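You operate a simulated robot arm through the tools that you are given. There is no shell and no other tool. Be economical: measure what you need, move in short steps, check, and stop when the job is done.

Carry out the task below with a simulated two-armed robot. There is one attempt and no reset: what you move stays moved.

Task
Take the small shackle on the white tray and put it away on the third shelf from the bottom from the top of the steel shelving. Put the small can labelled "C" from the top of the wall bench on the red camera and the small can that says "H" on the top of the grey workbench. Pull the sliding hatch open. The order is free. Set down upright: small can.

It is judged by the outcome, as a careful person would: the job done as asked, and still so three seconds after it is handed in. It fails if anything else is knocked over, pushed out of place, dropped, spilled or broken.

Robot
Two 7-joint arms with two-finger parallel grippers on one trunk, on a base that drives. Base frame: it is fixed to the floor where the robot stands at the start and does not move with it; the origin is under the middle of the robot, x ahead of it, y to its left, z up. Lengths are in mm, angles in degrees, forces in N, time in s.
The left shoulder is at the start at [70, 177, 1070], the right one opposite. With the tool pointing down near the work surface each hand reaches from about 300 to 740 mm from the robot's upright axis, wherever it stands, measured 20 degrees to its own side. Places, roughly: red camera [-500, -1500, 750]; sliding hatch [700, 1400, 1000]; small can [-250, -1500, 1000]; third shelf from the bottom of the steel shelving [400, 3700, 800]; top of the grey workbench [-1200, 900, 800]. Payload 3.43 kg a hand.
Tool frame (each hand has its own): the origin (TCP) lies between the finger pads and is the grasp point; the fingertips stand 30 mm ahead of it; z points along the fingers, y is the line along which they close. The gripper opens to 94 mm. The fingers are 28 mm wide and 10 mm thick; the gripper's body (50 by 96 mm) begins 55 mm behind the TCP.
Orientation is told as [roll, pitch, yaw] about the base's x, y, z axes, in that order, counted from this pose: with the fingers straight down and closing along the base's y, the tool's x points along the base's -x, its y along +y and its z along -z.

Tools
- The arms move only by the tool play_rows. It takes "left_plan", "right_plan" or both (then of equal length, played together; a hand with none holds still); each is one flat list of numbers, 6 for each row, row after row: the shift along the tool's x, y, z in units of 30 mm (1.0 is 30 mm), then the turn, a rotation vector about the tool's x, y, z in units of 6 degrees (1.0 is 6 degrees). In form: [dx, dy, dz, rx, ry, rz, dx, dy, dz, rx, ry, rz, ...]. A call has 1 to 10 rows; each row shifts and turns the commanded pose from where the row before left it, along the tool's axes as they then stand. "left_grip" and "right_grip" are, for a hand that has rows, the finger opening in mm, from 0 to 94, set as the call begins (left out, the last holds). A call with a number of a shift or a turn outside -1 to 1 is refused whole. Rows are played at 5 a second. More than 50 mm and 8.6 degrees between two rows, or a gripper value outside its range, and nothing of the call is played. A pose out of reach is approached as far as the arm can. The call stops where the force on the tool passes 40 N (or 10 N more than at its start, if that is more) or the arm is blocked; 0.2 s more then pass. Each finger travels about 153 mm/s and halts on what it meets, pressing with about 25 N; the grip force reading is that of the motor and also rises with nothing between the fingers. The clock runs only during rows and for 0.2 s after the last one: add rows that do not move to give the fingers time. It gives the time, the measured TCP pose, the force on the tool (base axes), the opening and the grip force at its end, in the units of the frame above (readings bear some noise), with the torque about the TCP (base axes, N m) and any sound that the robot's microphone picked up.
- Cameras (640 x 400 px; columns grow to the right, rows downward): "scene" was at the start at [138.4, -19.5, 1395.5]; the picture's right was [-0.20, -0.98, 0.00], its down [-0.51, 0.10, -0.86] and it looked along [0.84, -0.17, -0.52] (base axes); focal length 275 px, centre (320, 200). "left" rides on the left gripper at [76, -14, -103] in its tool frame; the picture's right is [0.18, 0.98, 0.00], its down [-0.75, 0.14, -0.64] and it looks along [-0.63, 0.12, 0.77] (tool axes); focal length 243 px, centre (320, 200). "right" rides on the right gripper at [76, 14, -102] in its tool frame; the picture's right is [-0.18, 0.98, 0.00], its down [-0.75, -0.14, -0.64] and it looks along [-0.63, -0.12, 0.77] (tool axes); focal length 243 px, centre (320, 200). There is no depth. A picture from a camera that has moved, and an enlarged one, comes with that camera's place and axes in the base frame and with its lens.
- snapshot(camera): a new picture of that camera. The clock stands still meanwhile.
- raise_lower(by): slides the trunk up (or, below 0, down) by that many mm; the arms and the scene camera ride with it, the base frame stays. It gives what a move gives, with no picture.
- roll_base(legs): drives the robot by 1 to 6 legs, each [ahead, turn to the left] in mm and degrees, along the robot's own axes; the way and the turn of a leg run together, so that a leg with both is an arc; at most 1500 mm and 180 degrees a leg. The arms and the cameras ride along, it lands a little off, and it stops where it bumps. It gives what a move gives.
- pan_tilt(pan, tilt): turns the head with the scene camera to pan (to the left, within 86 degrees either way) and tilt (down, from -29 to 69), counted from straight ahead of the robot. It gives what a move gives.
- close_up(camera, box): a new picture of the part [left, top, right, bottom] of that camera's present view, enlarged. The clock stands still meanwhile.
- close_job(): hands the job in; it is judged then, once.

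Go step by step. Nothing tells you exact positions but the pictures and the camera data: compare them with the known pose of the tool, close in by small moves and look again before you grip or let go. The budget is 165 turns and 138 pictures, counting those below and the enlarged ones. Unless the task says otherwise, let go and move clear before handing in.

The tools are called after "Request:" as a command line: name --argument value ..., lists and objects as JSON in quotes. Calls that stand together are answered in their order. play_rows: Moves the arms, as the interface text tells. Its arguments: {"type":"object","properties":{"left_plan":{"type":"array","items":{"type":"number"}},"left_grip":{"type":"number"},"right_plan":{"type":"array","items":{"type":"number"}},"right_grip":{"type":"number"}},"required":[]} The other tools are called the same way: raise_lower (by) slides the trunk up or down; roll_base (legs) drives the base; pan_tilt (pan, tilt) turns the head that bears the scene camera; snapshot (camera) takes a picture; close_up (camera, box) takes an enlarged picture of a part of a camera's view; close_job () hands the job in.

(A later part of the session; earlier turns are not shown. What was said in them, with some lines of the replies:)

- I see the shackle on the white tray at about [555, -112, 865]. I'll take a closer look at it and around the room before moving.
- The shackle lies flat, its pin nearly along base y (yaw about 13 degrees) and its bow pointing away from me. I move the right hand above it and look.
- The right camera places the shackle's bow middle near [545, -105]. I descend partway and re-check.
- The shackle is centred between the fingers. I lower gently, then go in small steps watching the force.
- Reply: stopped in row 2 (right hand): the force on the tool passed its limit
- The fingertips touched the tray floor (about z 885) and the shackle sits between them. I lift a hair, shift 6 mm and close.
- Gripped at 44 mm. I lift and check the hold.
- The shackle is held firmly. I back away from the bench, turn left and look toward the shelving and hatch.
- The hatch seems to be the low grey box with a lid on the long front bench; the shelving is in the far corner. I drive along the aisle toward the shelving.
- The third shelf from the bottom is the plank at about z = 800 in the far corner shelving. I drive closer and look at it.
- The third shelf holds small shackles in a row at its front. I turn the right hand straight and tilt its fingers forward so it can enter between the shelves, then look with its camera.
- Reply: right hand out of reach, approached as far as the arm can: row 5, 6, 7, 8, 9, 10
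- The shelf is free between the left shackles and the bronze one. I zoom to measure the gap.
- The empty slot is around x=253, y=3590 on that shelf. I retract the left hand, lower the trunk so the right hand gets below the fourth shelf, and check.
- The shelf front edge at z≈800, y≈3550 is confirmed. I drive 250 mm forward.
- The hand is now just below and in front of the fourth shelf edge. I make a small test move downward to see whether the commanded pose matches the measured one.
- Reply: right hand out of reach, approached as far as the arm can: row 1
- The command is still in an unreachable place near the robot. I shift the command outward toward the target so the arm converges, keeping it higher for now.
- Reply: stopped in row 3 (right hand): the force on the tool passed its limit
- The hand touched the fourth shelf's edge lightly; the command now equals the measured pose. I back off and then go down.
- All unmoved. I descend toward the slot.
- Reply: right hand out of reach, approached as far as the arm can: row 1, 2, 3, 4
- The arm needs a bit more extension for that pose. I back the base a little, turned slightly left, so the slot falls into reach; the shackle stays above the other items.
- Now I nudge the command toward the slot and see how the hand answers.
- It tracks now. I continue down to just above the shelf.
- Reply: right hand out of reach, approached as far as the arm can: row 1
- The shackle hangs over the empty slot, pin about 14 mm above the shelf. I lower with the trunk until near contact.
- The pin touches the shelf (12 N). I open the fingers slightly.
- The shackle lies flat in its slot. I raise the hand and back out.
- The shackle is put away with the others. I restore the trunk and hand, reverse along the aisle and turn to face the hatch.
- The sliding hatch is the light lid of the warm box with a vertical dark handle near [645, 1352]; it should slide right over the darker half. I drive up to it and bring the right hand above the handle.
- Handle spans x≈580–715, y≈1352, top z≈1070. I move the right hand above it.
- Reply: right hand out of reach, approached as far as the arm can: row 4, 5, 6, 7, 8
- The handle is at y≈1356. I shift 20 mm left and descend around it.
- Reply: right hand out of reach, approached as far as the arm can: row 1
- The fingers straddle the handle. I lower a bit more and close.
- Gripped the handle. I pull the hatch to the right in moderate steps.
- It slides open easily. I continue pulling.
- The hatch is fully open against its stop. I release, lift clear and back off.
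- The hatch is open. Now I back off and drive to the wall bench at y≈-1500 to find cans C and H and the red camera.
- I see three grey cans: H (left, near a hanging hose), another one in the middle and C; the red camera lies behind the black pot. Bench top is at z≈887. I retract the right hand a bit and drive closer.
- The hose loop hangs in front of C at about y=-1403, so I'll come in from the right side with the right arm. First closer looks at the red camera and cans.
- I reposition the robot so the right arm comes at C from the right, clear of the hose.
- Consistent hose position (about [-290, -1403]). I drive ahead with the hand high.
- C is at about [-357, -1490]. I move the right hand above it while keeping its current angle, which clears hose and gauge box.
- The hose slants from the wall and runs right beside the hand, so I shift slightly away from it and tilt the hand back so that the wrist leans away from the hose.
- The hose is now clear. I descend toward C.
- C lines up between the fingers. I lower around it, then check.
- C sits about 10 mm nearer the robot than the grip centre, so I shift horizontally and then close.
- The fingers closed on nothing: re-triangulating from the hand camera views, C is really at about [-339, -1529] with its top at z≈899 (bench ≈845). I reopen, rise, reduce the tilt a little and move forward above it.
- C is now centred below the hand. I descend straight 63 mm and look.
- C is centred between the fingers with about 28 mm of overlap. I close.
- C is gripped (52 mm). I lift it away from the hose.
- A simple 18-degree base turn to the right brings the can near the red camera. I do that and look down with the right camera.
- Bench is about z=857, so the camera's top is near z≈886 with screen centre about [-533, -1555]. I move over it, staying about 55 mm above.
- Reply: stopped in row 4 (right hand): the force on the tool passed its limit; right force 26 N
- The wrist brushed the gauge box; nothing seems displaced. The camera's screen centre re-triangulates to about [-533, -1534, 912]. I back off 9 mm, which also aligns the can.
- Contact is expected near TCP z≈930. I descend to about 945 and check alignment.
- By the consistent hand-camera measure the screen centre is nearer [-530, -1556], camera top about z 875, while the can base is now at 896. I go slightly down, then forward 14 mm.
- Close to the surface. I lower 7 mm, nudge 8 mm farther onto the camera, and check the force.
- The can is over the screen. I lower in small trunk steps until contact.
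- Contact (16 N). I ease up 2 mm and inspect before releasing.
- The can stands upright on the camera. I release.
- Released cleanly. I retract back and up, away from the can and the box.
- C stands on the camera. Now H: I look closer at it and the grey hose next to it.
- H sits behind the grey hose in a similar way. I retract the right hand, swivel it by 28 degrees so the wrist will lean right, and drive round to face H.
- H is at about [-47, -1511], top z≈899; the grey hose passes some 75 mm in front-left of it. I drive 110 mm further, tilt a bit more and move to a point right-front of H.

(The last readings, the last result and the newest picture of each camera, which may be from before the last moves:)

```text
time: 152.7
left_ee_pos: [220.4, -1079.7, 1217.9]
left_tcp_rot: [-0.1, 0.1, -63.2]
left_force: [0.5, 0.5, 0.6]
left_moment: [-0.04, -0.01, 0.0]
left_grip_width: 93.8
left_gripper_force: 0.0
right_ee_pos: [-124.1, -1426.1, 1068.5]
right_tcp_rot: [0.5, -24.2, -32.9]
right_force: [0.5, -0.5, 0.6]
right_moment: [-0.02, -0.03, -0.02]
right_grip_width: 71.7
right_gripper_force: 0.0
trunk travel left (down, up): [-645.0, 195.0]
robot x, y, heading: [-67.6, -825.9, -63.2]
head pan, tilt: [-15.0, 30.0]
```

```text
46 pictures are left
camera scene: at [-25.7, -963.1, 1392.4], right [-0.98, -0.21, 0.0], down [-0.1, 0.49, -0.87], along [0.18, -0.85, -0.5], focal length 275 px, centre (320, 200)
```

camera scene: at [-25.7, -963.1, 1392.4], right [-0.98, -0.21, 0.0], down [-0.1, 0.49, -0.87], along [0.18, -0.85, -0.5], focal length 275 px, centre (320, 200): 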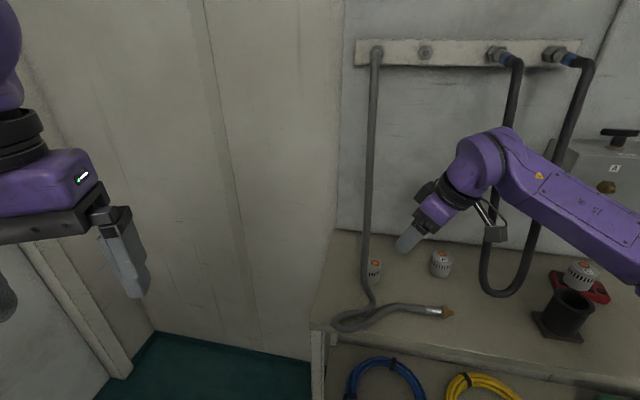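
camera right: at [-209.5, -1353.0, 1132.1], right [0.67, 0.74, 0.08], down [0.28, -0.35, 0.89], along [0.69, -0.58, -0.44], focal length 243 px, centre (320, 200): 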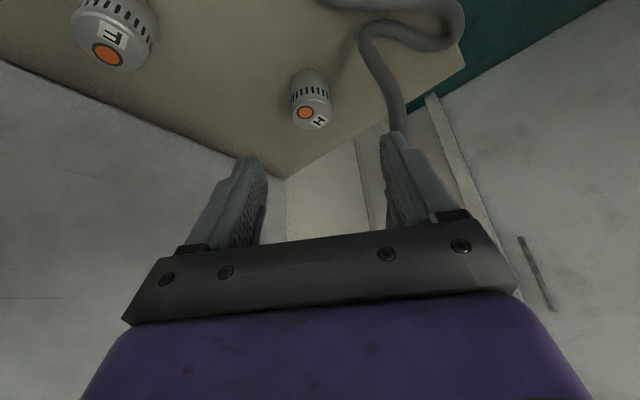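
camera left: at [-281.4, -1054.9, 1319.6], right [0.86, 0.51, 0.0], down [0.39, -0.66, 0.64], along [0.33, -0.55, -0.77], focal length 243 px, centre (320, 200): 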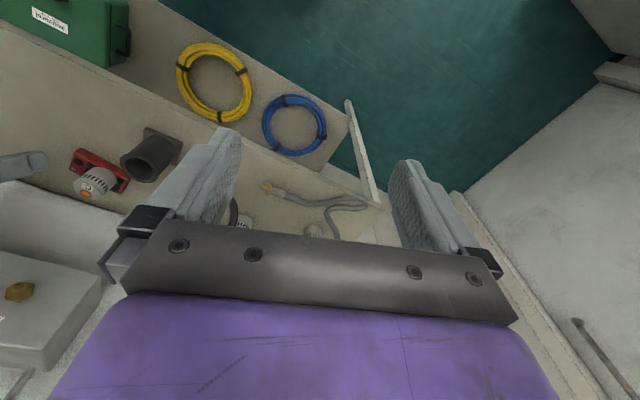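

H is lined up ahead. I move along the lean direction to above H.

Request:
play_rows --right_plan '[-0.42, -0.127, 0.884, 0, 0, 0, -0.42, -0.127, 0.884, 0, 0, 0, -0.42, -0.127, 0.884, 0, 0, 0, -0.42, -0.127, 0.884, 0, 0, 0, -0.42, -0.127, 0.884, 0, 0, 0]'

Request:
snapshot --camera "right"

Request:
close_up --camera "scene" --box '[310, 130, 510, 330]'

```text
time: 153.9
left_ee_pos: [222.0, -1081.4, 1218.1]
left_tcp_rot: [0.0, -0.1, -63.1]
left_force: [0.3, -0.8, -0.8]
left_moment: [0.02, 0.02, 0.02]
left_grip_width: 94.2
left_gripper_force: 0.1
right_ee_pos: [-36.4, -1502.1, 972.3]
right_tcp_rot: [0.5, -24.0, -33.0]
right_force: [0.1, 0.3, 0.3]
right_moment: [0.02, 0.0, -0.02]
right_grip_width: 72.2
right_gripper_force: 0.0
trunk travel left (down, up): [-645.0, 195.0]
robot x, y, heading: [-67.8, -827.9, -63.2]
head pan, tilt: [-15.0, 30.0]
```

```text
45 pictures are left
camera right: at [-122.2, -1429.6, 1036.1], right [0.67, 0.74, 0.08], down [0.28, -0.36, 0.89], along [0.69, -0.58, -0.44], focal length 243 px, centre (320, 200)
```

right: 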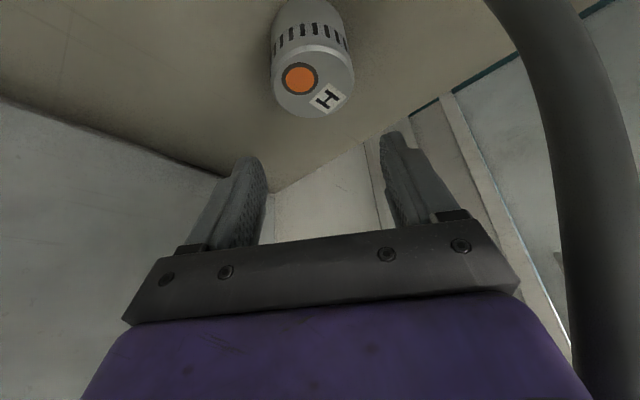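

```text
2.00 times, centred on (410, 230) of scene
camera zoom: at [-24.6, -963.4, 1392.3], right [-0.98, -0.21, 0.0], down [-0.1, 0.49, -0.87], along [0.18, -0.85, -0.5], focal length 550 px, centre (140, 140)
```

zoom: 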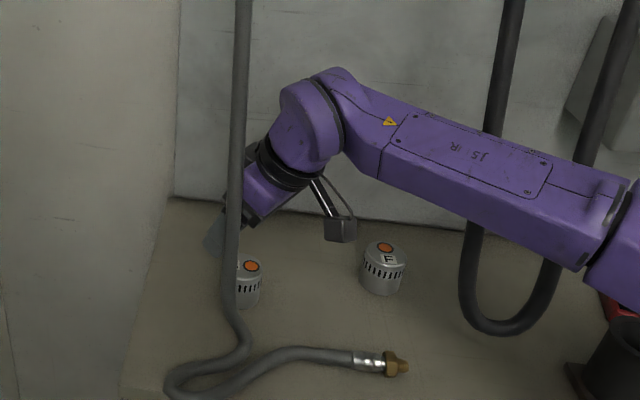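

H is centred under the hand. I descend around it.

Request:
play_rows --right_plan '[0.49, 0.045, 1, 0, 0, 0, 0.49, 0.045, 1, 0, 0, 0, 0, 0, 0, 0, 0, 0]'

Request:
snapshot --camera "right"

Request:
close_up --camera "scene" --box '[310, 130, 510, 330]'

```text
time: 154.7
left_ee_pos: [222.1, -1079.3, 1218.6]
left_tcp_rot: [0.1, -0.1, -63.2]
left_force: [0.1, -0.2, 1.1]
left_moment: [0.01, -0.02, 0.0]
left_grip_width: 93.8
left_gripper_force: 0.1
right_ee_pos: [-39.0, -1496.2, 906.3]
right_tcp_rot: [0.4, -24.0, -32.9]
right_force: [-0.1, 0.9, -0.2]
right_moment: [-0.04, -0.01, -0.03]
right_grip_width: 71.9
right_gripper_force: 0.1
trunk travel left (down, up): [-645.0, 195.0]
robot x, y, heading: [-64.8, -826.7, -63.2]
head pan, tilt: [-15.0, 30.0]
```

```text
43 pictures are left
camera right: at [-125.4, -1424.8, 969.1], right [0.67, 0.74, 0.08], down [0.28, -0.35, 0.89], along [0.69, -0.58, -0.44], focal length 243 px, centre (320, 200)
```

right: 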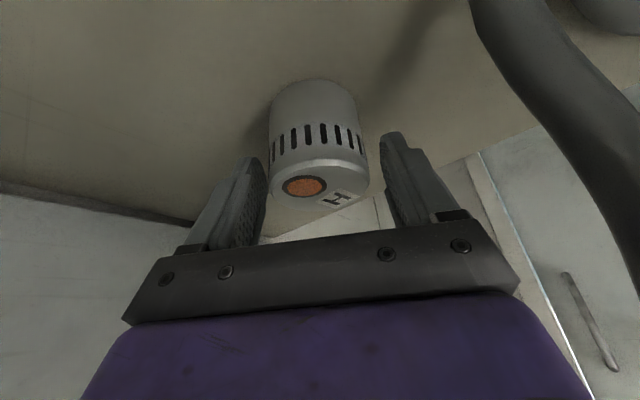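

```text
2.00 times, centred on (410, 230) of scene
camera zoom: at [-25.4, -961.9, 1392.5], right [-0.98, -0.21, 0.0], down [-0.1, 0.49, -0.87], along [0.18, -0.85, -0.5], focal length 550 px, centre (140, 140)
```

zoom: 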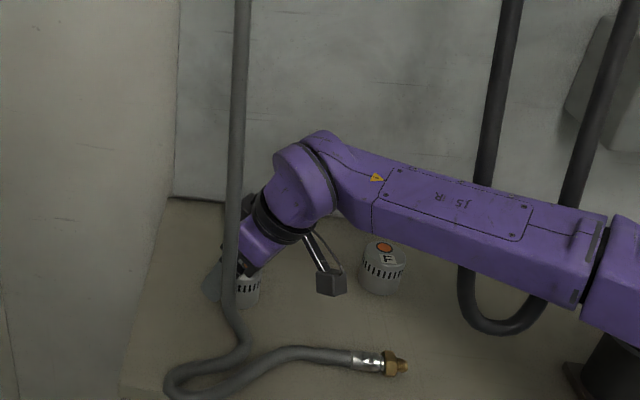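

H sits well between the fingers. A small 4 mm shift and I close.

Request:
play_rows --right_plan '[0.13, 0, -0.06, 0, 0, 0, 0, 0, 0, 0, 0, 0]'

Request:
play_rows --right_plan '[0, 0, 0, 0, 0, 0, 0, 0, 0, 0, 0, 0, 0, 0, 0, 0, 0, 0]' --right_grip 30

```text
time: 155.3
left_ee_pos: [221.1, -1078.7, 1216.8]
left_tcp_rot: [0.0, 0.0, -63.1]
left_force: [-0.4, 0.7, 0.1]
left_moment: [0.02, -0.04, 0.01]
left_grip_width: 94.0
left_gripper_force: 0.1
right_ee_pos: [-43.7, -1494.4, 905.8]
right_tcp_rot: [0.5, -24.0, -32.9]
right_force: [0.1, 0.0, 0.1]
right_moment: [0.03, -0.01, -0.01]
right_grip_width: 72.0
right_gripper_force: 0.2
trunk travel left (down, up): [-645.0, 195.0]
robot x, y, heading: [-66.4, -826.7, -63.4]
head pan, tilt: [-15.0, 30.0]
```

```text
time: 156.1
left_ee_pos: [221.0, -1079.9, 1217.4]
left_tcp_rot: [-0.1, -0.1, -63.1]
left_force: [0.2, -0.3, -0.4]
left_moment: [0.02, 0.01, -0.01]
left_grip_width: 93.9
left_gripper_force: 0.1
right_ee_pos: [-45.1, -1493.6, 905.8]
right_tcp_rot: [0.5, -24.2, -32.9]
right_force: [-0.8, 0.3, 0.1]
right_moment: [-0.01, 0.01, 0.0]
right_grip_width: 51.0
right_gripper_force: 24.8
trunk travel left (down, up): [-645.0, 195.0]
robot x, y, heading: [-66.9, -825.6, -63.0]
head pan, tilt: [-15.0, 30.0]
```

Gripped. I lift and retrace the approach path.

Request:
play_rows --right_plan '[-0.38, 0, -0.85, 0, 0, 0, -0.38, 0, -0.85, 0, 0, 0, 0.3, 0.1, -0.95, 0, 0, 0, 0.42, 0.127, -0.884, 0, 0, 0, 0.42, 0.127, -0.884, 0, 0, 0, 0.42, 0.127, -0.884, 0, 0, 0, 0.42, 0.127, -0.884, 0, 0, 0]'

Request:
snapshot --camera "scene"

Request:
snapshot --camera "right"

```text
time: 157.7
left_ee_pos: [221.8, -1078.8, 1217.4]
left_tcp_rot: [0.1, -0.1, -63.1]
left_force: [0.2, 0.9, 0.7]
left_moment: [-0.02, 0.01, -0.02]
left_grip_width: 94.1
left_gripper_force: 0.1
right_ee_pos: [-126.9, -1419.7, 1063.9]
right_tcp_rot: [0.6, -24.1, -33.0]
right_force: [-0.5, 0.3, -0.4]
right_moment: [-0.03, -0.02, 0.0]
right_grip_width: 50.8
right_gripper_force: 25.0
trunk travel left (down, up): [-645.0, 195.0]
robot x, y, heading: [-66.2, -822.8, -63.4]
head pan, tilt: [-15.0, 30.0]
```

```text
41 pictures are left
camera scene: at [-26.2, -961.7, 1392.6], right [-0.98, -0.21, 0.0], down [-0.1, 0.49, -0.87], along [0.18, -0.85, -0.5], focal length 275 px, centre (320, 200)
```

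scene: 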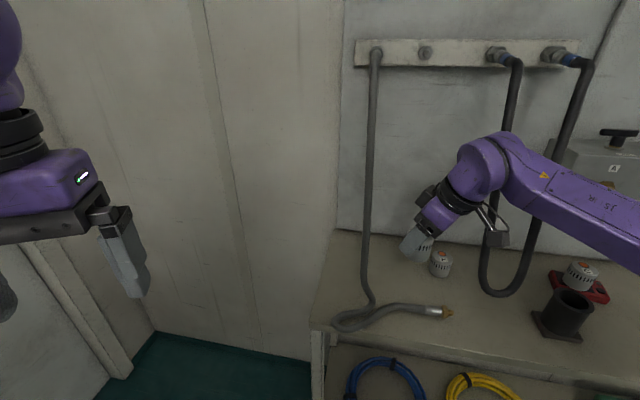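

```text
40 pictures are left
camera right: at [-212.8, -1347.4, 1127.3], right [0.67, 0.74, 0.08], down [0.28, -0.35, 0.89], along [0.69, -0.58, -0.44], focal length 243 px, centre (320, 200)
```

right: 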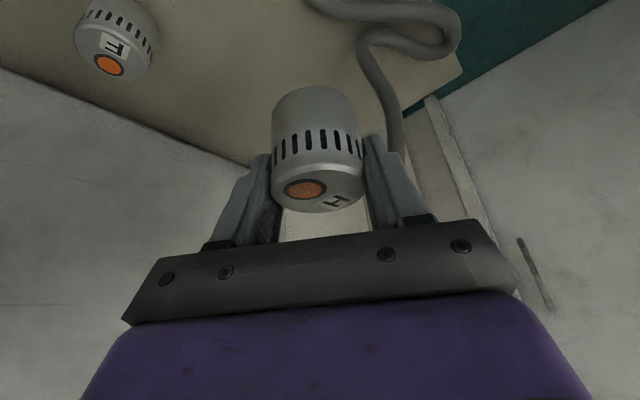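

H is held and everything else is in place. I back off, reverse along the aisle to the grey workbench and look at its top.

Request:
roll_base --legs '[[-400, 0], [0, -27], [-1300, 0]]'

Request:
pan_tilt --pan -82 --tilt 30

Request:
snapshot --camera "scene"

```text
time: 167.6
left_ee_pos: [-109.7, 470.3, 1218.9]
left_tcp_rot: [0.0, 0.0, -89.6]
left_force: [0.3, 0.2, -0.3]
left_moment: [0.01, 0.04, 0.04]
left_grip_width: 94.1
left_gripper_force: 0.0
right_ee_pos: [-570.9, 320.0, 1063.5]
right_tcp_rot: [0.5, -24.1, -59.4]
right_force: [0.5, -0.3, -0.9]
right_moment: [0.01, 0.0, 0.02]
right_grip_width: 49.3
right_gripper_force: 24.7
trunk travel left (down, up): [-645.0, 195.0]
robot x, y, heading: [-255.1, 819.7, -89.6]
head pan, tilt: [-15.0, 30.0]
```

```text
time: 169.0
left_ee_pos: [-107.7, 471.6, 1218.1]
left_tcp_rot: [0.0, 0.1, -89.4]
left_force: [0.4, 0.5, 0.5]
left_moment: [-0.02, 0.01, 0.01]
left_grip_width: 93.9
left_gripper_force: 0.0
right_ee_pos: [-572.6, 319.7, 1063.6]
right_tcp_rot: [0.5, -24.1, -59.3]
right_force: [0.6, 0.7, -2.0]
right_moment: [0.04, 0.0, 0.02]
right_grip_width: 48.9
right_gripper_force: 24.9
trunk travel left (down, up): [-645.0, 195.0]
robot x, y, heading: [-255.4, 824.9, -89.6]
head pan, tilt: [-82.0, 30.0]
```

```text
39 pictures are left
camera scene: at [-343.6, 759.6, 1392.4], right [-0.15, 0.99, 0.0], down [0.49, 0.07, -0.87], along [-0.86, -0.13, -0.5], focal length 275 px, centre (320, 200)
```

scene: 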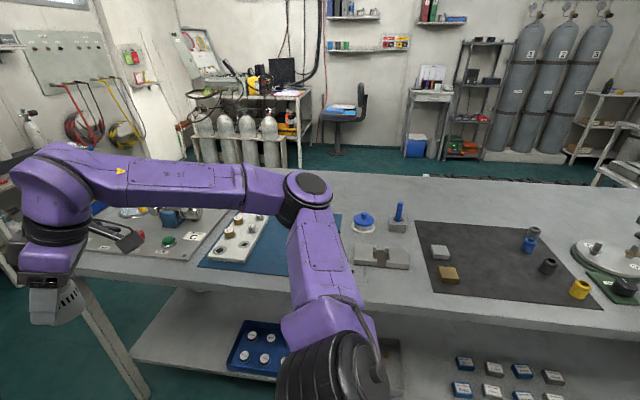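

The grip width has shrunk slightly; I check the can in the hand.

Request:
snapshot --camera "right"

Request:
close_up --camera "scene" --box '[0, 190, 140, 350]'

```text
38 pictures are left
camera right: at [-616.3, 423.1, 1126.7], right [0.93, 0.36, 0.08], down [0.09, -0.44, 0.89], along [0.36, -0.82, -0.44], focal length 243 px, centre (320, 200)
```

right: 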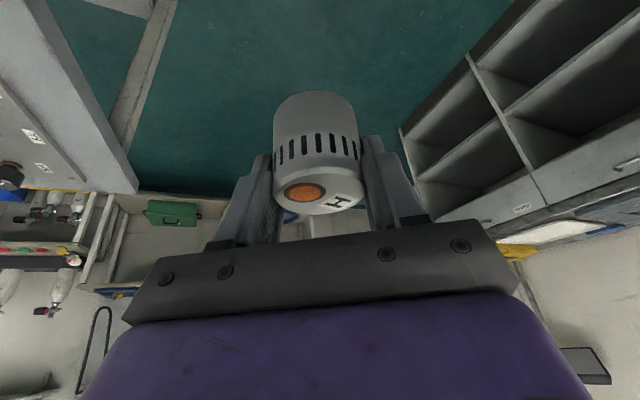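

```text
2.50 times, centred on (70, 270) of scene
camera zoom: at [-343.6, 759.6, 1392.4], right [-0.15, 0.99, 0.0], down [0.49, 0.07, -0.87], along [-0.86, -0.13, -0.5], focal length 687 px, centre (945, 25)
```

zoom: 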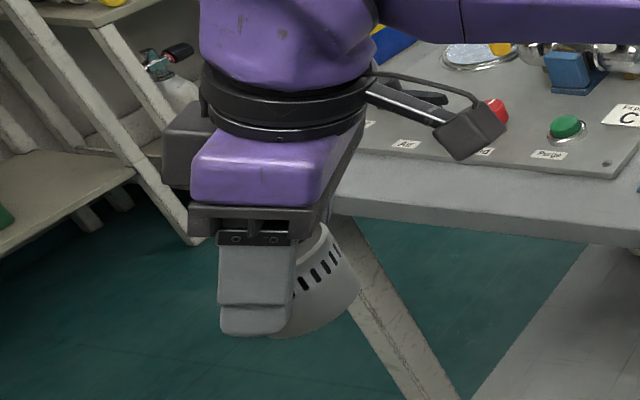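

The can creeps slowly in the grip, so I go straight to the free strip at the near edge of the grey bench (about [-855, 828]); a base turn of -58 degrees puts the hand over it.

Request:
roll_base --legs '[[0, -58]]'

Request:
snapshot --camera "right"

Request:
pan_tilt --pan -25 --tilt 35

Request:
snapshot --camera "scene"

```text
time: 171.9
left_ee_pos: [-472.3, 509.4, 1216.2]
left_tcp_rot: [0.0, 0.0, -146.6]
left_force: [-0.3, -0.2, 0.3]
left_moment: [-0.01, 0.01, 0.02]
left_grip_width: 94.0
left_gripper_force: 0.2
right_ee_pos: [-849.6, 817.9, 1063.5]
right_tcp_rot: [0.5, -24.1, -116.4]
right_force: [-0.8, 0.1, -1.1]
right_moment: [-0.01, -0.01, 0.0]
right_grip_width: 48.7
right_gripper_force: 24.5
trunk travel left (down, up): [-645.0, 195.0]
robot x, y, heading: [-253.3, 825.2, -146.7]
head pan, tilt: [-82.0, 30.0]
```

```text
36 pictures are left
camera right: at [-787.9, 912.0, 1126.7], right [0.81, -0.59, 0.08], down [-0.32, -0.32, 0.89], along [-0.5, -0.75, -0.44], focal length 243 px, centre (320, 200)
```

right: 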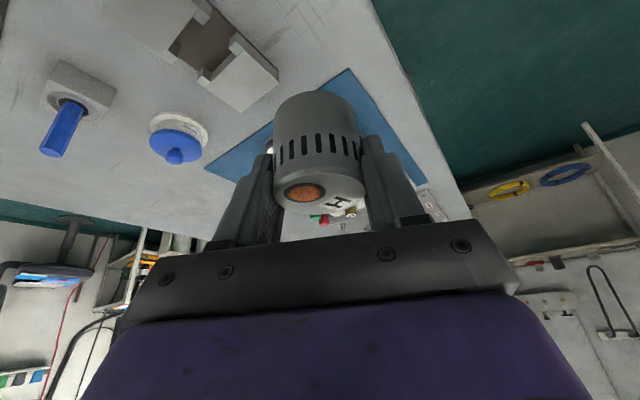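

```text
time: 173.2
left_ee_pos: [-473.7, 511.4, 1217.5]
left_tcp_rot: [0.0, 0.0, -146.7]
left_force: [-0.2, -0.9, -0.5]
left_moment: [-0.02, 0.0, -0.01]
left_grip_width: 94.0
left_gripper_force: 0.0
right_ee_pos: [-849.8, 818.8, 1063.3]
right_tcp_rot: [0.4, -24.1, -116.5]
right_force: [0.6, 0.0, -0.8]
right_moment: [-0.01, -0.01, -0.01]
right_grip_width: 49.1
right_gripper_force: 24.7
trunk travel left (down, up): [-645.0, 195.0]
robot x, y, heading: [-254.8, 827.9, -146.5]
head pan, tilt: [-25.0, 35.0]
```

```text
35 pictures are left
camera scene: at [-383.6, 783.4, 1384.7], right [-0.14, 0.99, 0.0], down [0.57, 0.08, -0.82], along [-0.81, -0.12, -0.57], focal length 275 px, centre (320, 200)
```

scene: 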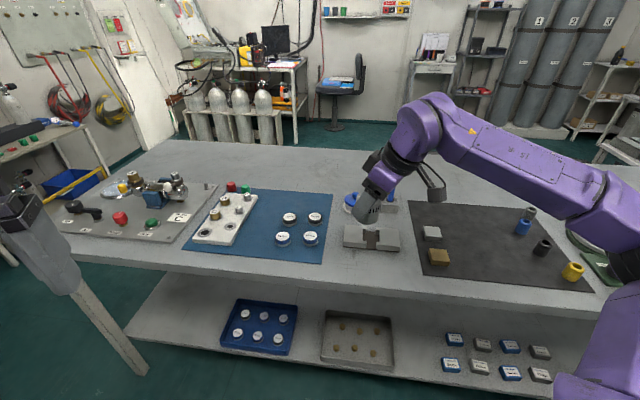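

The grip is steady again at 49 mm. I zoom to measure the free spot in front of the steel block.

Request:
close_up --camera "scene" --box '[290, 160, 470, 300]'

Request:
close_up --camera "right" --box '[180, 0, 420, 150]'

```text
2.86 times, centred on (380, 230) of scene
camera zoom: at [-383.6, 783.4, 1384.7], right [-0.14, 0.99, 0.0], down [0.57, 0.08, -0.82], along [-0.81, -0.12, -0.57], focal length 785 px, centre (149, 114)
```

zoom: 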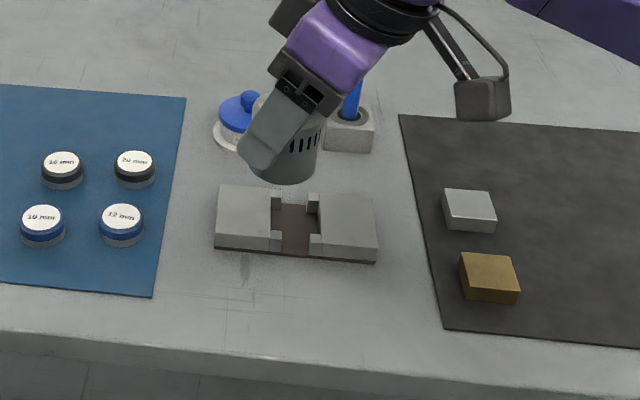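

```text
2.67 times, centred on (300, 75) of right
camera zoom: at [-788.0, 912.0, 1126.7], right [0.81, -0.59, 0.08], down [-0.32, -0.32, 0.89], along [-0.5, -0.75, -0.44], focal length 647 px, centre (373, 533)
```

zoom: 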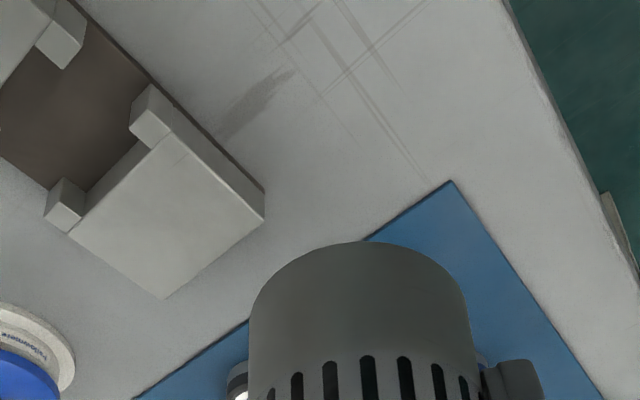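

The free strip in front of the block is about 108 mm deep at z≈865. I shift over [-853, 842] and descend with the arm.

Request:
play_rows --right_plan '[0.59, -0.43, -0.26, 0, 0, 0, 0.407, 0, 0.914, 0, 0, 0, 0.407, 0, 0.914, 0, 0, 0, 0.407, 0, 0.914, 0, 0, 0, 0.407, 0, 0.914, 0, 0, 0]'

Request:
snapshot --camera "scene"

Request:
snapshot --camera "right"

```text
time: 174.4
left_ee_pos: [-473.2, 510.1, 1217.6]
left_tcp_rot: [0.0, 0.1, -146.7]
left_force: [-0.8, 0.4, 0.0]
left_moment: [-0.01, -0.02, 0.02]
left_grip_width: 93.9
left_gripper_force: 0.1
right_ee_pos: [-853.1, 841.5, 942.9]
right_tcp_rot: [0.5, -24.0, -116.6]
right_force: [0.9, 0.2, -1.4]
right_moment: [0.0, -0.01, -0.01]
right_grip_width: 49.0
right_gripper_force: 25.0
trunk travel left (down, up): [-645.0, 195.0]
robot x, y, heading: [-257.2, 824.3, -146.5]
head pan, tilt: [-25.0, 35.0]
```

```text
32 pictures are left
camera scene: at [-384.1, 783.3, 1384.6], right [-0.14, 0.99, 0.0], down [0.57, 0.08, -0.82], along [-0.81, -0.12, -0.57], focal length 275 px, centre (320, 200)
```

scene: 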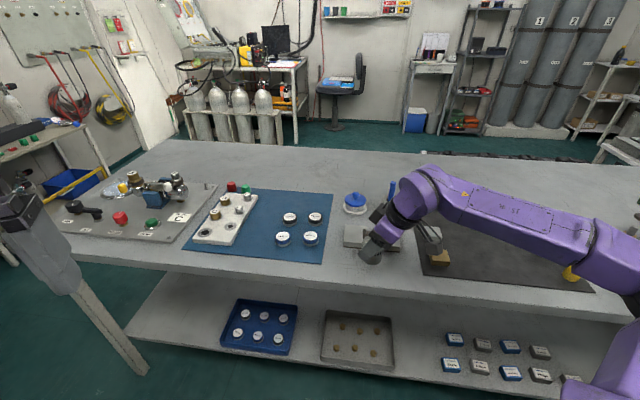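

```text
31 pictures are left
camera right: at [-790.4, 935.2, 1006.5], right [0.81, -0.59, 0.08], down [-0.32, -0.32, 0.89], along [-0.5, -0.75, -0.44], focal length 243 px, centre (320, 200)
```

right: 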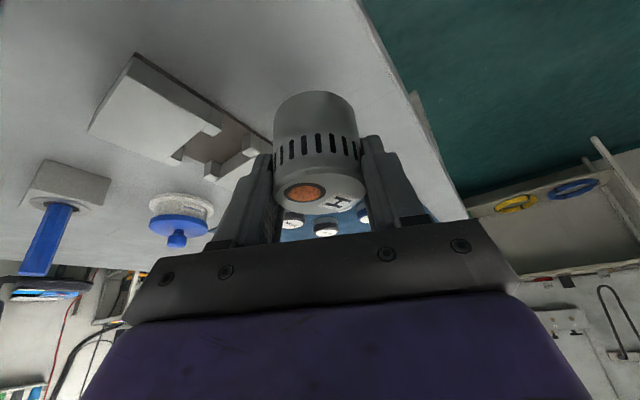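

Aligned over bare bench top. I lower in small steps to contact.

Request:
play_rows --right_plan '[0.15, 0, 0.335, 0, 0, 0, 0.13, 0, 0.29, 0, 0, 0]'

Request:
close_up --camera "scene" --box '[300, 190, 480, 310]'

Request:
snapshot --camera "right"

```text
time: 175.0
left_ee_pos: [-473.4, 510.9, 1218.1]
left_tcp_rot: [0.0, -0.1, -146.7]
left_force: [0.0, -0.3, -0.1]
left_moment: [0.0, 0.0, 0.01]
left_grip_width: 94.0
left_gripper_force: 0.1
right_ee_pos: [-853.0, 840.7, 921.8]
right_tcp_rot: [0.4, -24.1, -116.5]
right_force: [0.4, -0.3, -0.3]
right_moment: [-0.02, -0.01, 0.02]
right_grip_width: 49.3
right_gripper_force: 25.1
trunk travel left (down, up): [-645.0, 195.0]
robot x, y, heading: [-253.5, 823.9, -146.8]
head pan, tilt: [-25.0, 35.0]
```

```text
3.33 times, centred on (390, 250) of scene
camera zoom: at [-383.7, 783.3, 1384.7], right [-0.14, 0.99, 0.0], down [0.57, 0.08, -0.82], along [-0.81, -0.12, -0.57], focal length 916 px, centre (87, 33)
```

zoom: 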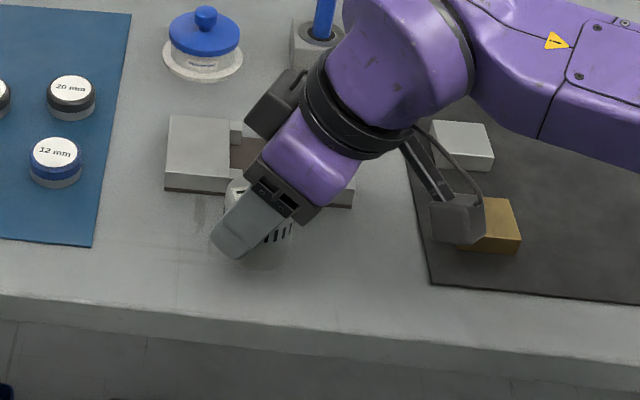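

```text
29 pictures are left
camera right: at [-790.1, 934.8, 985.5], right [0.81, -0.59, 0.08], down [-0.32, -0.32, 0.89], along [-0.5, -0.75, -0.44], focal length 243 px, centre (320, 200)
```

right: 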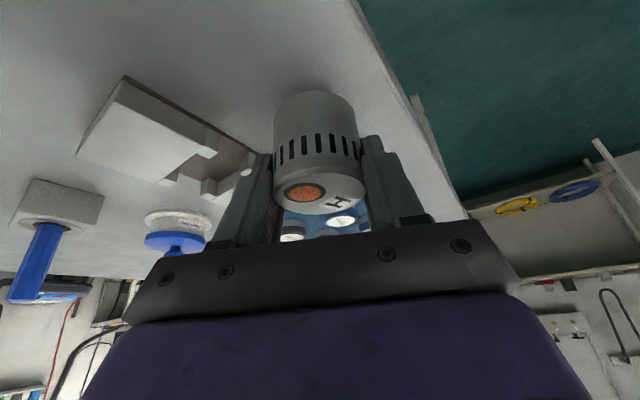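

Request:
play_rows --right_plan '[0.054, 0, 0.122, 0, 0, 0, 0, 0, 0, 0, 0, 0]'

Request:
play_rows --right_plan '[0.054, 0, 0.122, 0, 0, 0, 0, 0, 0, 0, 0, 0]'

```text
time: 175.6
left_ee_pos: [-472.9, 509.8, 1218.1]
left_tcp_rot: [0.0, 0.0, -146.7]
left_force: [0.2, -0.3, 1.2]
left_moment: [-0.01, 0.01, 0.0]
left_grip_width: 94.0
left_gripper_force: 0.0
right_ee_pos: [-851.8, 840.5, 918.4]
right_tcp_rot: [0.5, -24.2, -116.5]
right_force: [0.6, -0.1, -0.5]
right_moment: [0.0, 0.0, -0.01]
right_grip_width: 49.1
right_gripper_force: 24.8
trunk travel left (down, up): [-645.0, 195.0]
robot x, y, heading: [-254.4, 829.6, -146.7]
head pan, tilt: [-25.0, 35.0]
```

```text
time: 176.2
left_ee_pos: [-472.7, 511.0, 1217.7]
left_tcp_rot: [0.0, 0.0, -146.7]
left_force: [-0.5, -0.2, -0.2]
left_moment: [0.01, -0.01, 0.0]
left_grip_width: 93.9
left_gripper_force: 0.0
right_ee_pos: [-853.1, 840.2, 913.6]
right_tcp_rot: [0.6, -24.1, -116.5]
right_force: [0.7, 0.3, -1.0]
right_moment: [-0.02, 0.0, -0.03]
right_grip_width: 48.9
right_gripper_force: 25.0
trunk travel left (down, up): [-645.0, 195.0]
robot x, y, heading: [-253.7, 826.5, -147.0]
head pan, tilt: [-25.0, 35.0]
```

Request:
play_rows --right_plan '[0.054, 0, 0.122, 0, 0, 0, 0, 0, 0, 0, 0, 0]'

Request:
play_rows --right_plan '[0.041, 0, 0.091, 0, 0, 0, 0, 0, 0, 0, 0, 0]'

```text
time: 176.8
left_ee_pos: [-472.5, 510.4, 1217.8]
left_tcp_rot: [0.1, 0.1, -146.6]
left_force: [0.0, -0.4, -0.4]
left_moment: [0.05, -0.01, 0.01]
left_grip_width: 94.1
left_gripper_force: 0.0
right_ee_pos: [-852.6, 840.7, 910.0]
right_tcp_rot: [0.5, -24.0, -116.5]
right_force: [-0.6, -1.3, -1.4]
right_moment: [-0.03, 0.01, 0.0]
right_grip_width: 48.8
right_gripper_force: 24.9
trunk travel left (down, up): [-645.0, 195.0]
robot x, y, heading: [-252.8, 823.5, -146.7]
head pan, tilt: [-25.0, 35.0]
```

```text
time: 177.4
left_ee_pos: [-472.1, 510.3, 1218.0]
left_tcp_rot: [0.0, -0.1, -146.7]
left_force: [-0.7, -0.4, 0.8]
left_moment: [0.02, 0.02, -0.01]
left_grip_width: 94.0
left_gripper_force: 0.0
right_ee_pos: [-852.3, 841.0, 906.6]
right_tcp_rot: [0.4, -24.1, -116.4]
right_force: [-0.4, 0.4, -1.6]
right_moment: [-0.02, -0.01, 0.0]
right_grip_width: 49.2
right_gripper_force: 24.9
trunk travel left (down, up): [-645.0, 195.0]
robot x, y, heading: [-254.0, 823.8, -146.7]
head pan, tilt: [-25.0, 35.0]
```

No contact yet; I look before continuing.

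Request:
close_up --camera "right" --box '[220, 40, 420, 240]'

Request:
close_up --camera "scene" --box '[320, 210, 440, 290]'

```text
2.00 times, centred on (320, 140) of right
camera zoom: at [-790.2, 934.6, 970.6], right [0.81, -0.59, 0.08], down [-0.32, -0.32, 0.89], along [-0.5, -0.75, -0.44], focal length 485 px, centre (320, 320)
```

zoom: 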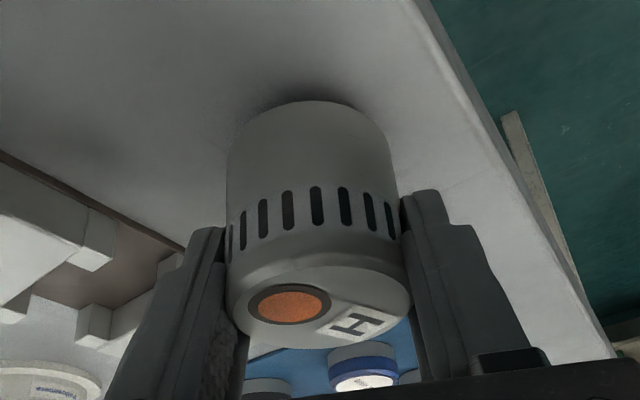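

```text
5.00 times, centred on (380, 250) of scene
camera zoom: at [-383.5, 783.2, 1384.7], right [-0.14, 0.99, 0.0], down [0.57, 0.08, -0.82], along [-0.81, -0.12, -0.57], focal length 1374 px, centre (20, -50)
```

zoom: 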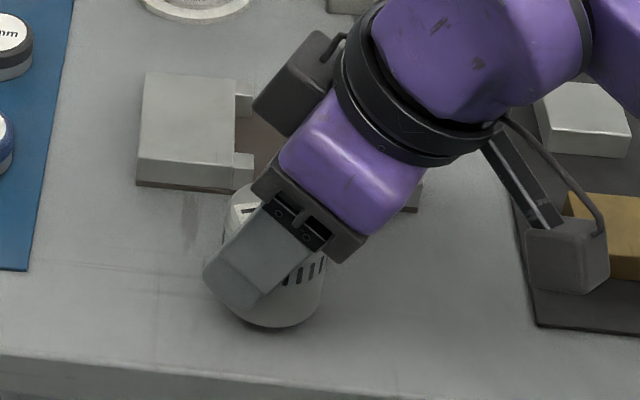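

The base shadow shows it is a few millimetres up. I continue in 3 mm steps.

Request:
play_rows --right_plan '[0.041, 0, 0.091, 0, 0, 0, 0, 0, 0, 0, 0, 0]'

Request:
play_rows --right_plan '[0.041, 0, 0.091, 0, 0, 0, 0, 0, 0, 0, 0, 0]'

```text
time: 178.0
left_ee_pos: [-472.8, 510.8, 1218.1]
left_tcp_rot: [-0.1, 0.0, -146.8]
left_force: [0.5, -0.5, 0.6]
left_moment: [-0.03, 0.02, 0.03]
left_grip_width: 93.8
left_gripper_force: 0.1
right_ee_pos: [-852.2, 840.3, 905.1]
right_tcp_rot: [0.5, -24.1, -116.6]
right_force: [-0.1, 0.2, -0.9]
right_moment: [0.01, 0.0, 0.0]
right_grip_width: 49.0
right_gripper_force: 25.2
trunk travel left (down, up): [-645.0, 195.0]
robot x, y, heading: [-253.9, 825.0, -146.8]
head pan, tilt: [-25.0, 35.0]
```

```text
time: 178.6
left_ee_pos: [-472.9, 509.5, 1217.3]
left_tcp_rot: [0.1, 0.1, -146.6]
left_force: [0.2, -0.4, -0.5]
left_moment: [0.01, 0.0, 0.01]
left_grip_width: 94.0
left_gripper_force: 0.1
right_ee_pos: [-851.9, 839.1, 900.6]
right_tcp_rot: [0.5, -24.0, -116.6]
right_force: [0.5, 0.3, -0.8]
right_moment: [0.01, 0.04, 0.01]
right_grip_width: 49.2
right_gripper_force: 25.0
trunk travel left (down, up): [-645.0, 195.0]
robot x, y, heading: [-255.3, 824.9, -146.8]
head pan, tilt: [-25.0, 35.0]
```

Request:
play_rows --right_plan '[0.041, 0, 0.091, 0, 0, 0, 0, 0, 0, 0, 0, 0]'

Request:
play_rows --right_plan '[0.041, 0, 0.091, 0, 0, 0, 0, 0, 0, 0, 0, 0]'

```text
time: 179.2
left_ee_pos: [-472.1, 510.8, 1217.5]
left_tcp_rot: [-0.1, 0.1, -146.7]
left_force: [-0.5, -0.7, 0.4]
left_moment: [0.0, 0.0, 0.03]
left_grip_width: 93.6
left_gripper_force: 0.0
right_ee_pos: [-852.3, 840.6, 897.5]
right_tcp_rot: [0.5, -24.1, -116.4]
right_force: [-0.4, -1.0, -0.5]
right_moment: [-0.02, 0.01, -0.02]
right_grip_width: 49.0
right_gripper_force: 24.9
trunk travel left (down, up): [-645.0, 195.0]
robot x, y, heading: [-253.3, 822.0, -146.7]
head pan, tilt: [-25.0, 35.0]
```

```text
time: 179.8
left_ee_pos: [-471.6, 510.5, 1218.1]
left_tcp_rot: [0.0, -0.1, -146.7]
left_force: [-0.5, -0.7, -0.6]
left_moment: [-0.01, -0.01, 0.01]
left_grip_width: 94.0
left_gripper_force: 0.1
right_ee_pos: [-851.9, 839.2, 895.8]
right_tcp_rot: [0.2, -24.4, -116.4]
right_force: [-2.6, 1.9, 11.4]
right_moment: [0.22, 0.29, 0.02]
right_grip_width: 49.1
right_gripper_force: 25.3
trunk travel left (down, up): [-645.0, 195.0]
robot x, y, heading: [-251.5, 822.5, -146.8]
head pan, tilt: [-25.0, 35.0]
```

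Contact (11 N). I check uprightness before releasing.

Request:
close_up --camera "right" --box '[220, 40, 420, 240]'

Request:
close_up --camera "scene" --box '[320, 210, 440, 290]'

```text
2.00 times, centred on (320, 140) of right
camera zoom: at [-789.6, 933.7, 960.0], right [0.81, -0.59, 0.08], down [-0.32, -0.32, 0.89], along [-0.5, -0.75, -0.44], focal length 485 px, centre (320, 320)
```

zoom: 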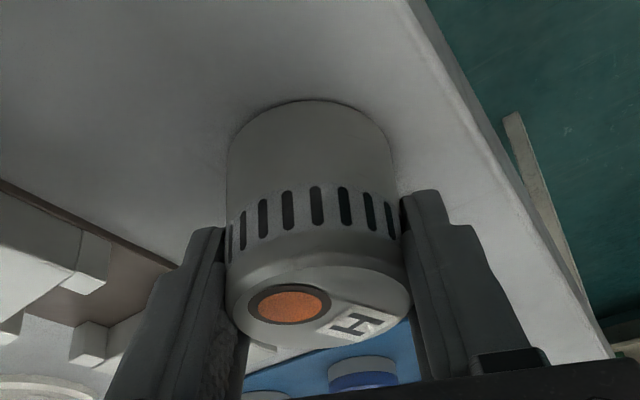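

```text
5.00 times, centred on (380, 250) of scene
camera zoom: at [-382.1, 783.5, 1385.0], right [-0.14, 0.99, 0.0], down [0.57, 0.08, -0.82], along [-0.81, -0.12, -0.57], focal length 1374 px, centre (20, -50)
```

zoom: 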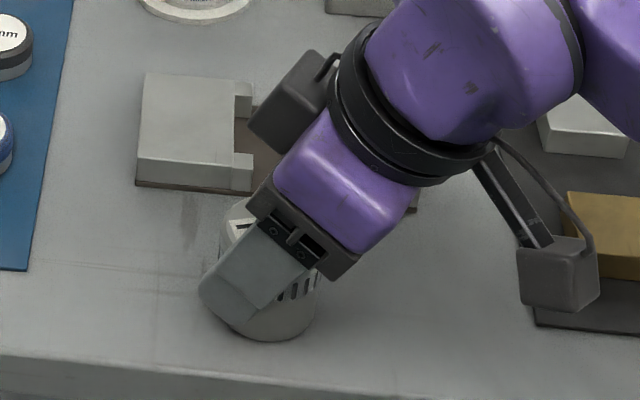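

The can stands on the bench. I release.

Request:
play_rows --right_plan '[0, 0, 0, 0, 0, 0, 0, 0, 0, 0, 0, 0]' --right_grip 64

Request:
snapshot --camera "right"

```text
time: 180.4
left_ee_pos: [-473.4, 510.2, 1216.8]
left_tcp_rot: [0.0, -0.1, -146.6]
left_force: [1.0, 0.4, -0.1]
left_moment: [0.01, 0.0, 0.01]
left_grip_width: 93.8
left_gripper_force: 0.1
right_ee_pos: [-851.3, 839.6, 894.1]
right_tcp_rot: [0.6, -24.0, -116.4]
right_force: [1.5, -0.3, -0.3]
right_moment: [-0.02, -0.01, 0.01]
right_grip_width: 63.8
right_gripper_force: 0.1
trunk travel left (down, up): [-645.0, 195.0]
robot x, y, heading: [-256.2, 825.7, -146.9]
head pan, tilt: [-25.0, 35.0]
```

```text
24 pictures are left
camera right: at [-789.8, 933.6, 958.6], right [0.81, -0.59, 0.08], down [-0.32, -0.32, 0.89], along [-0.5, -0.75, -0.44], focal length 243 px, centre (320, 200)
```

right: 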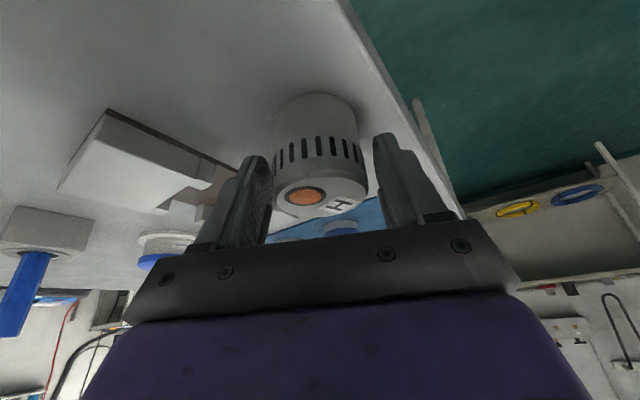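

Released and upright. I withdraw along the fingers.

Request:
play_rows --right_plan '[0, 0, -0.6, 0, 0, 0, 0, 0, -1, 0, 0, 0, 0, 0, -1, 0, 0, 0, 0, 0, -1, 0, 0, 0, 0, 0, -1, 0, 0, 0, 0, 0, -1, 0, 0, 0]'

Request:
snapshot --camera "scene"

```text
time: 181.8
left_ee_pos: [-473.0, 511.5, 1217.7]
left_tcp_rot: [0.0, -0.1, -146.7]
left_force: [0.9, 0.7, -0.3]
left_moment: [-0.02, 0.01, 0.02]
left_grip_width: 93.9
left_gripper_force: 0.1
right_ee_pos: [-823.8, 902.5, 1048.8]
right_tcp_rot: [0.4, -24.1, -116.4]
right_force: [0.3, 0.0, -0.1]
right_moment: [-0.02, 0.01, -0.01]
right_grip_width: 64.1
right_gripper_force: 0.1
trunk travel left (down, up): [-645.0, 195.0]
robot x, y, heading: [-252.7, 820.4, -146.8]
head pan, tilt: [-25.0, 35.0]
```

```text
23 pictures are left
camera scene: at [-382.8, 783.5, 1384.7], right [-0.14, 0.99, 0.0], down [0.57, 0.08, -0.82], along [-0.81, -0.12, -0.57], focal length 275 px, centre (320, 200)
```

scene: 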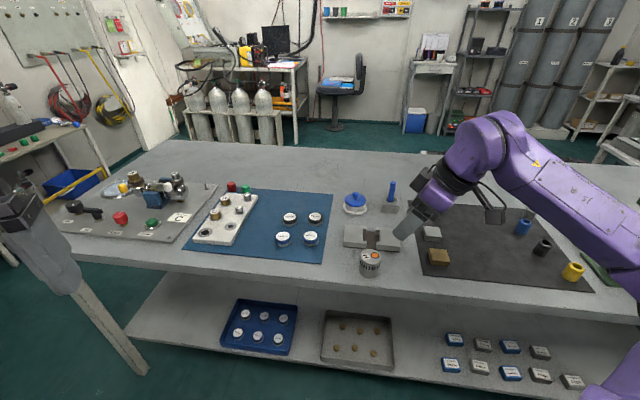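

H stands upright on the grey bench and all else is undisturbed. I back the robot clear and hand in.

Request:
roll_base --legs '[[-120, 0]]'

Request:
close_up --camera "scene" --box '[280, 160, 480, 300]'

```text
time: 183.0
left_ee_pos: [-372.7, 574.6, 1217.5]
left_tcp_rot: [0.0, -0.1, -146.6]
left_force: [0.7, 0.2, 0.2]
left_moment: [-0.02, 0.01, -0.02]
left_grip_width: 94.0
left_gripper_force: 0.1
right_ee_pos: [-723.9, 966.7, 1048.0]
right_tcp_rot: [0.5, -24.0, -116.3]
right_force: [0.5, 0.0, 0.4]
right_moment: [0.0, 0.02, 0.02]
right_grip_width: 63.9
right_gripper_force: 0.0
trunk travel left (down, up): [-645.0, 195.0]
robot x, y, heading: [-155.3, 888.4, -146.8]
head pan, tilt: [-25.0, 35.0]
```

```text
2.86 times, centred on (380, 230) of scene
camera zoom: at [-284.3, 848.1, 1384.6], right [-0.15, 0.99, 0.0], down [0.57, 0.08, -0.82], along [-0.81, -0.12, -0.57], focal length 785 px, centre (149, 114)
```

zoom: 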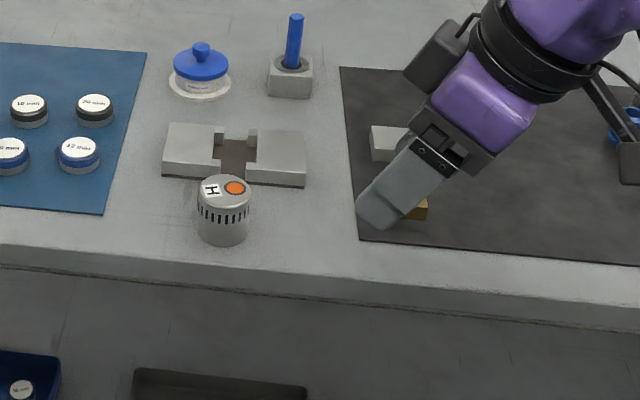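

The shackle is on the third shelf, C stands on the red camera, H stands upright on the grey workbench and the hatch is open; I hand in.

Request:
close_job

```text
The job is handed in.
```

I finished all four parts of the task and handed the job in.

- **Shackle:** it lies flat on the third shelf from the bottom of the steel shelving, in the gap among the other shackles.
- **Can C:** it stands upright on the red camera's screen on the wall bench.
- **Can H:** it stands upright on bare bench top near the front edge of the grey workbench.
- **Hatch:** the lid of the warm box is slid fully open to its stop. I did not look at it again after driving away.

The right hand made two unplanned light touches. It brushed the edge of the fourth shelf while placing the shackle, and the gauge box on the wall while placing C. In the pictures afterwards nothing had moved. Can H crept about 2 mm in the grip on the way to the bench, but it was set down without slipping out.
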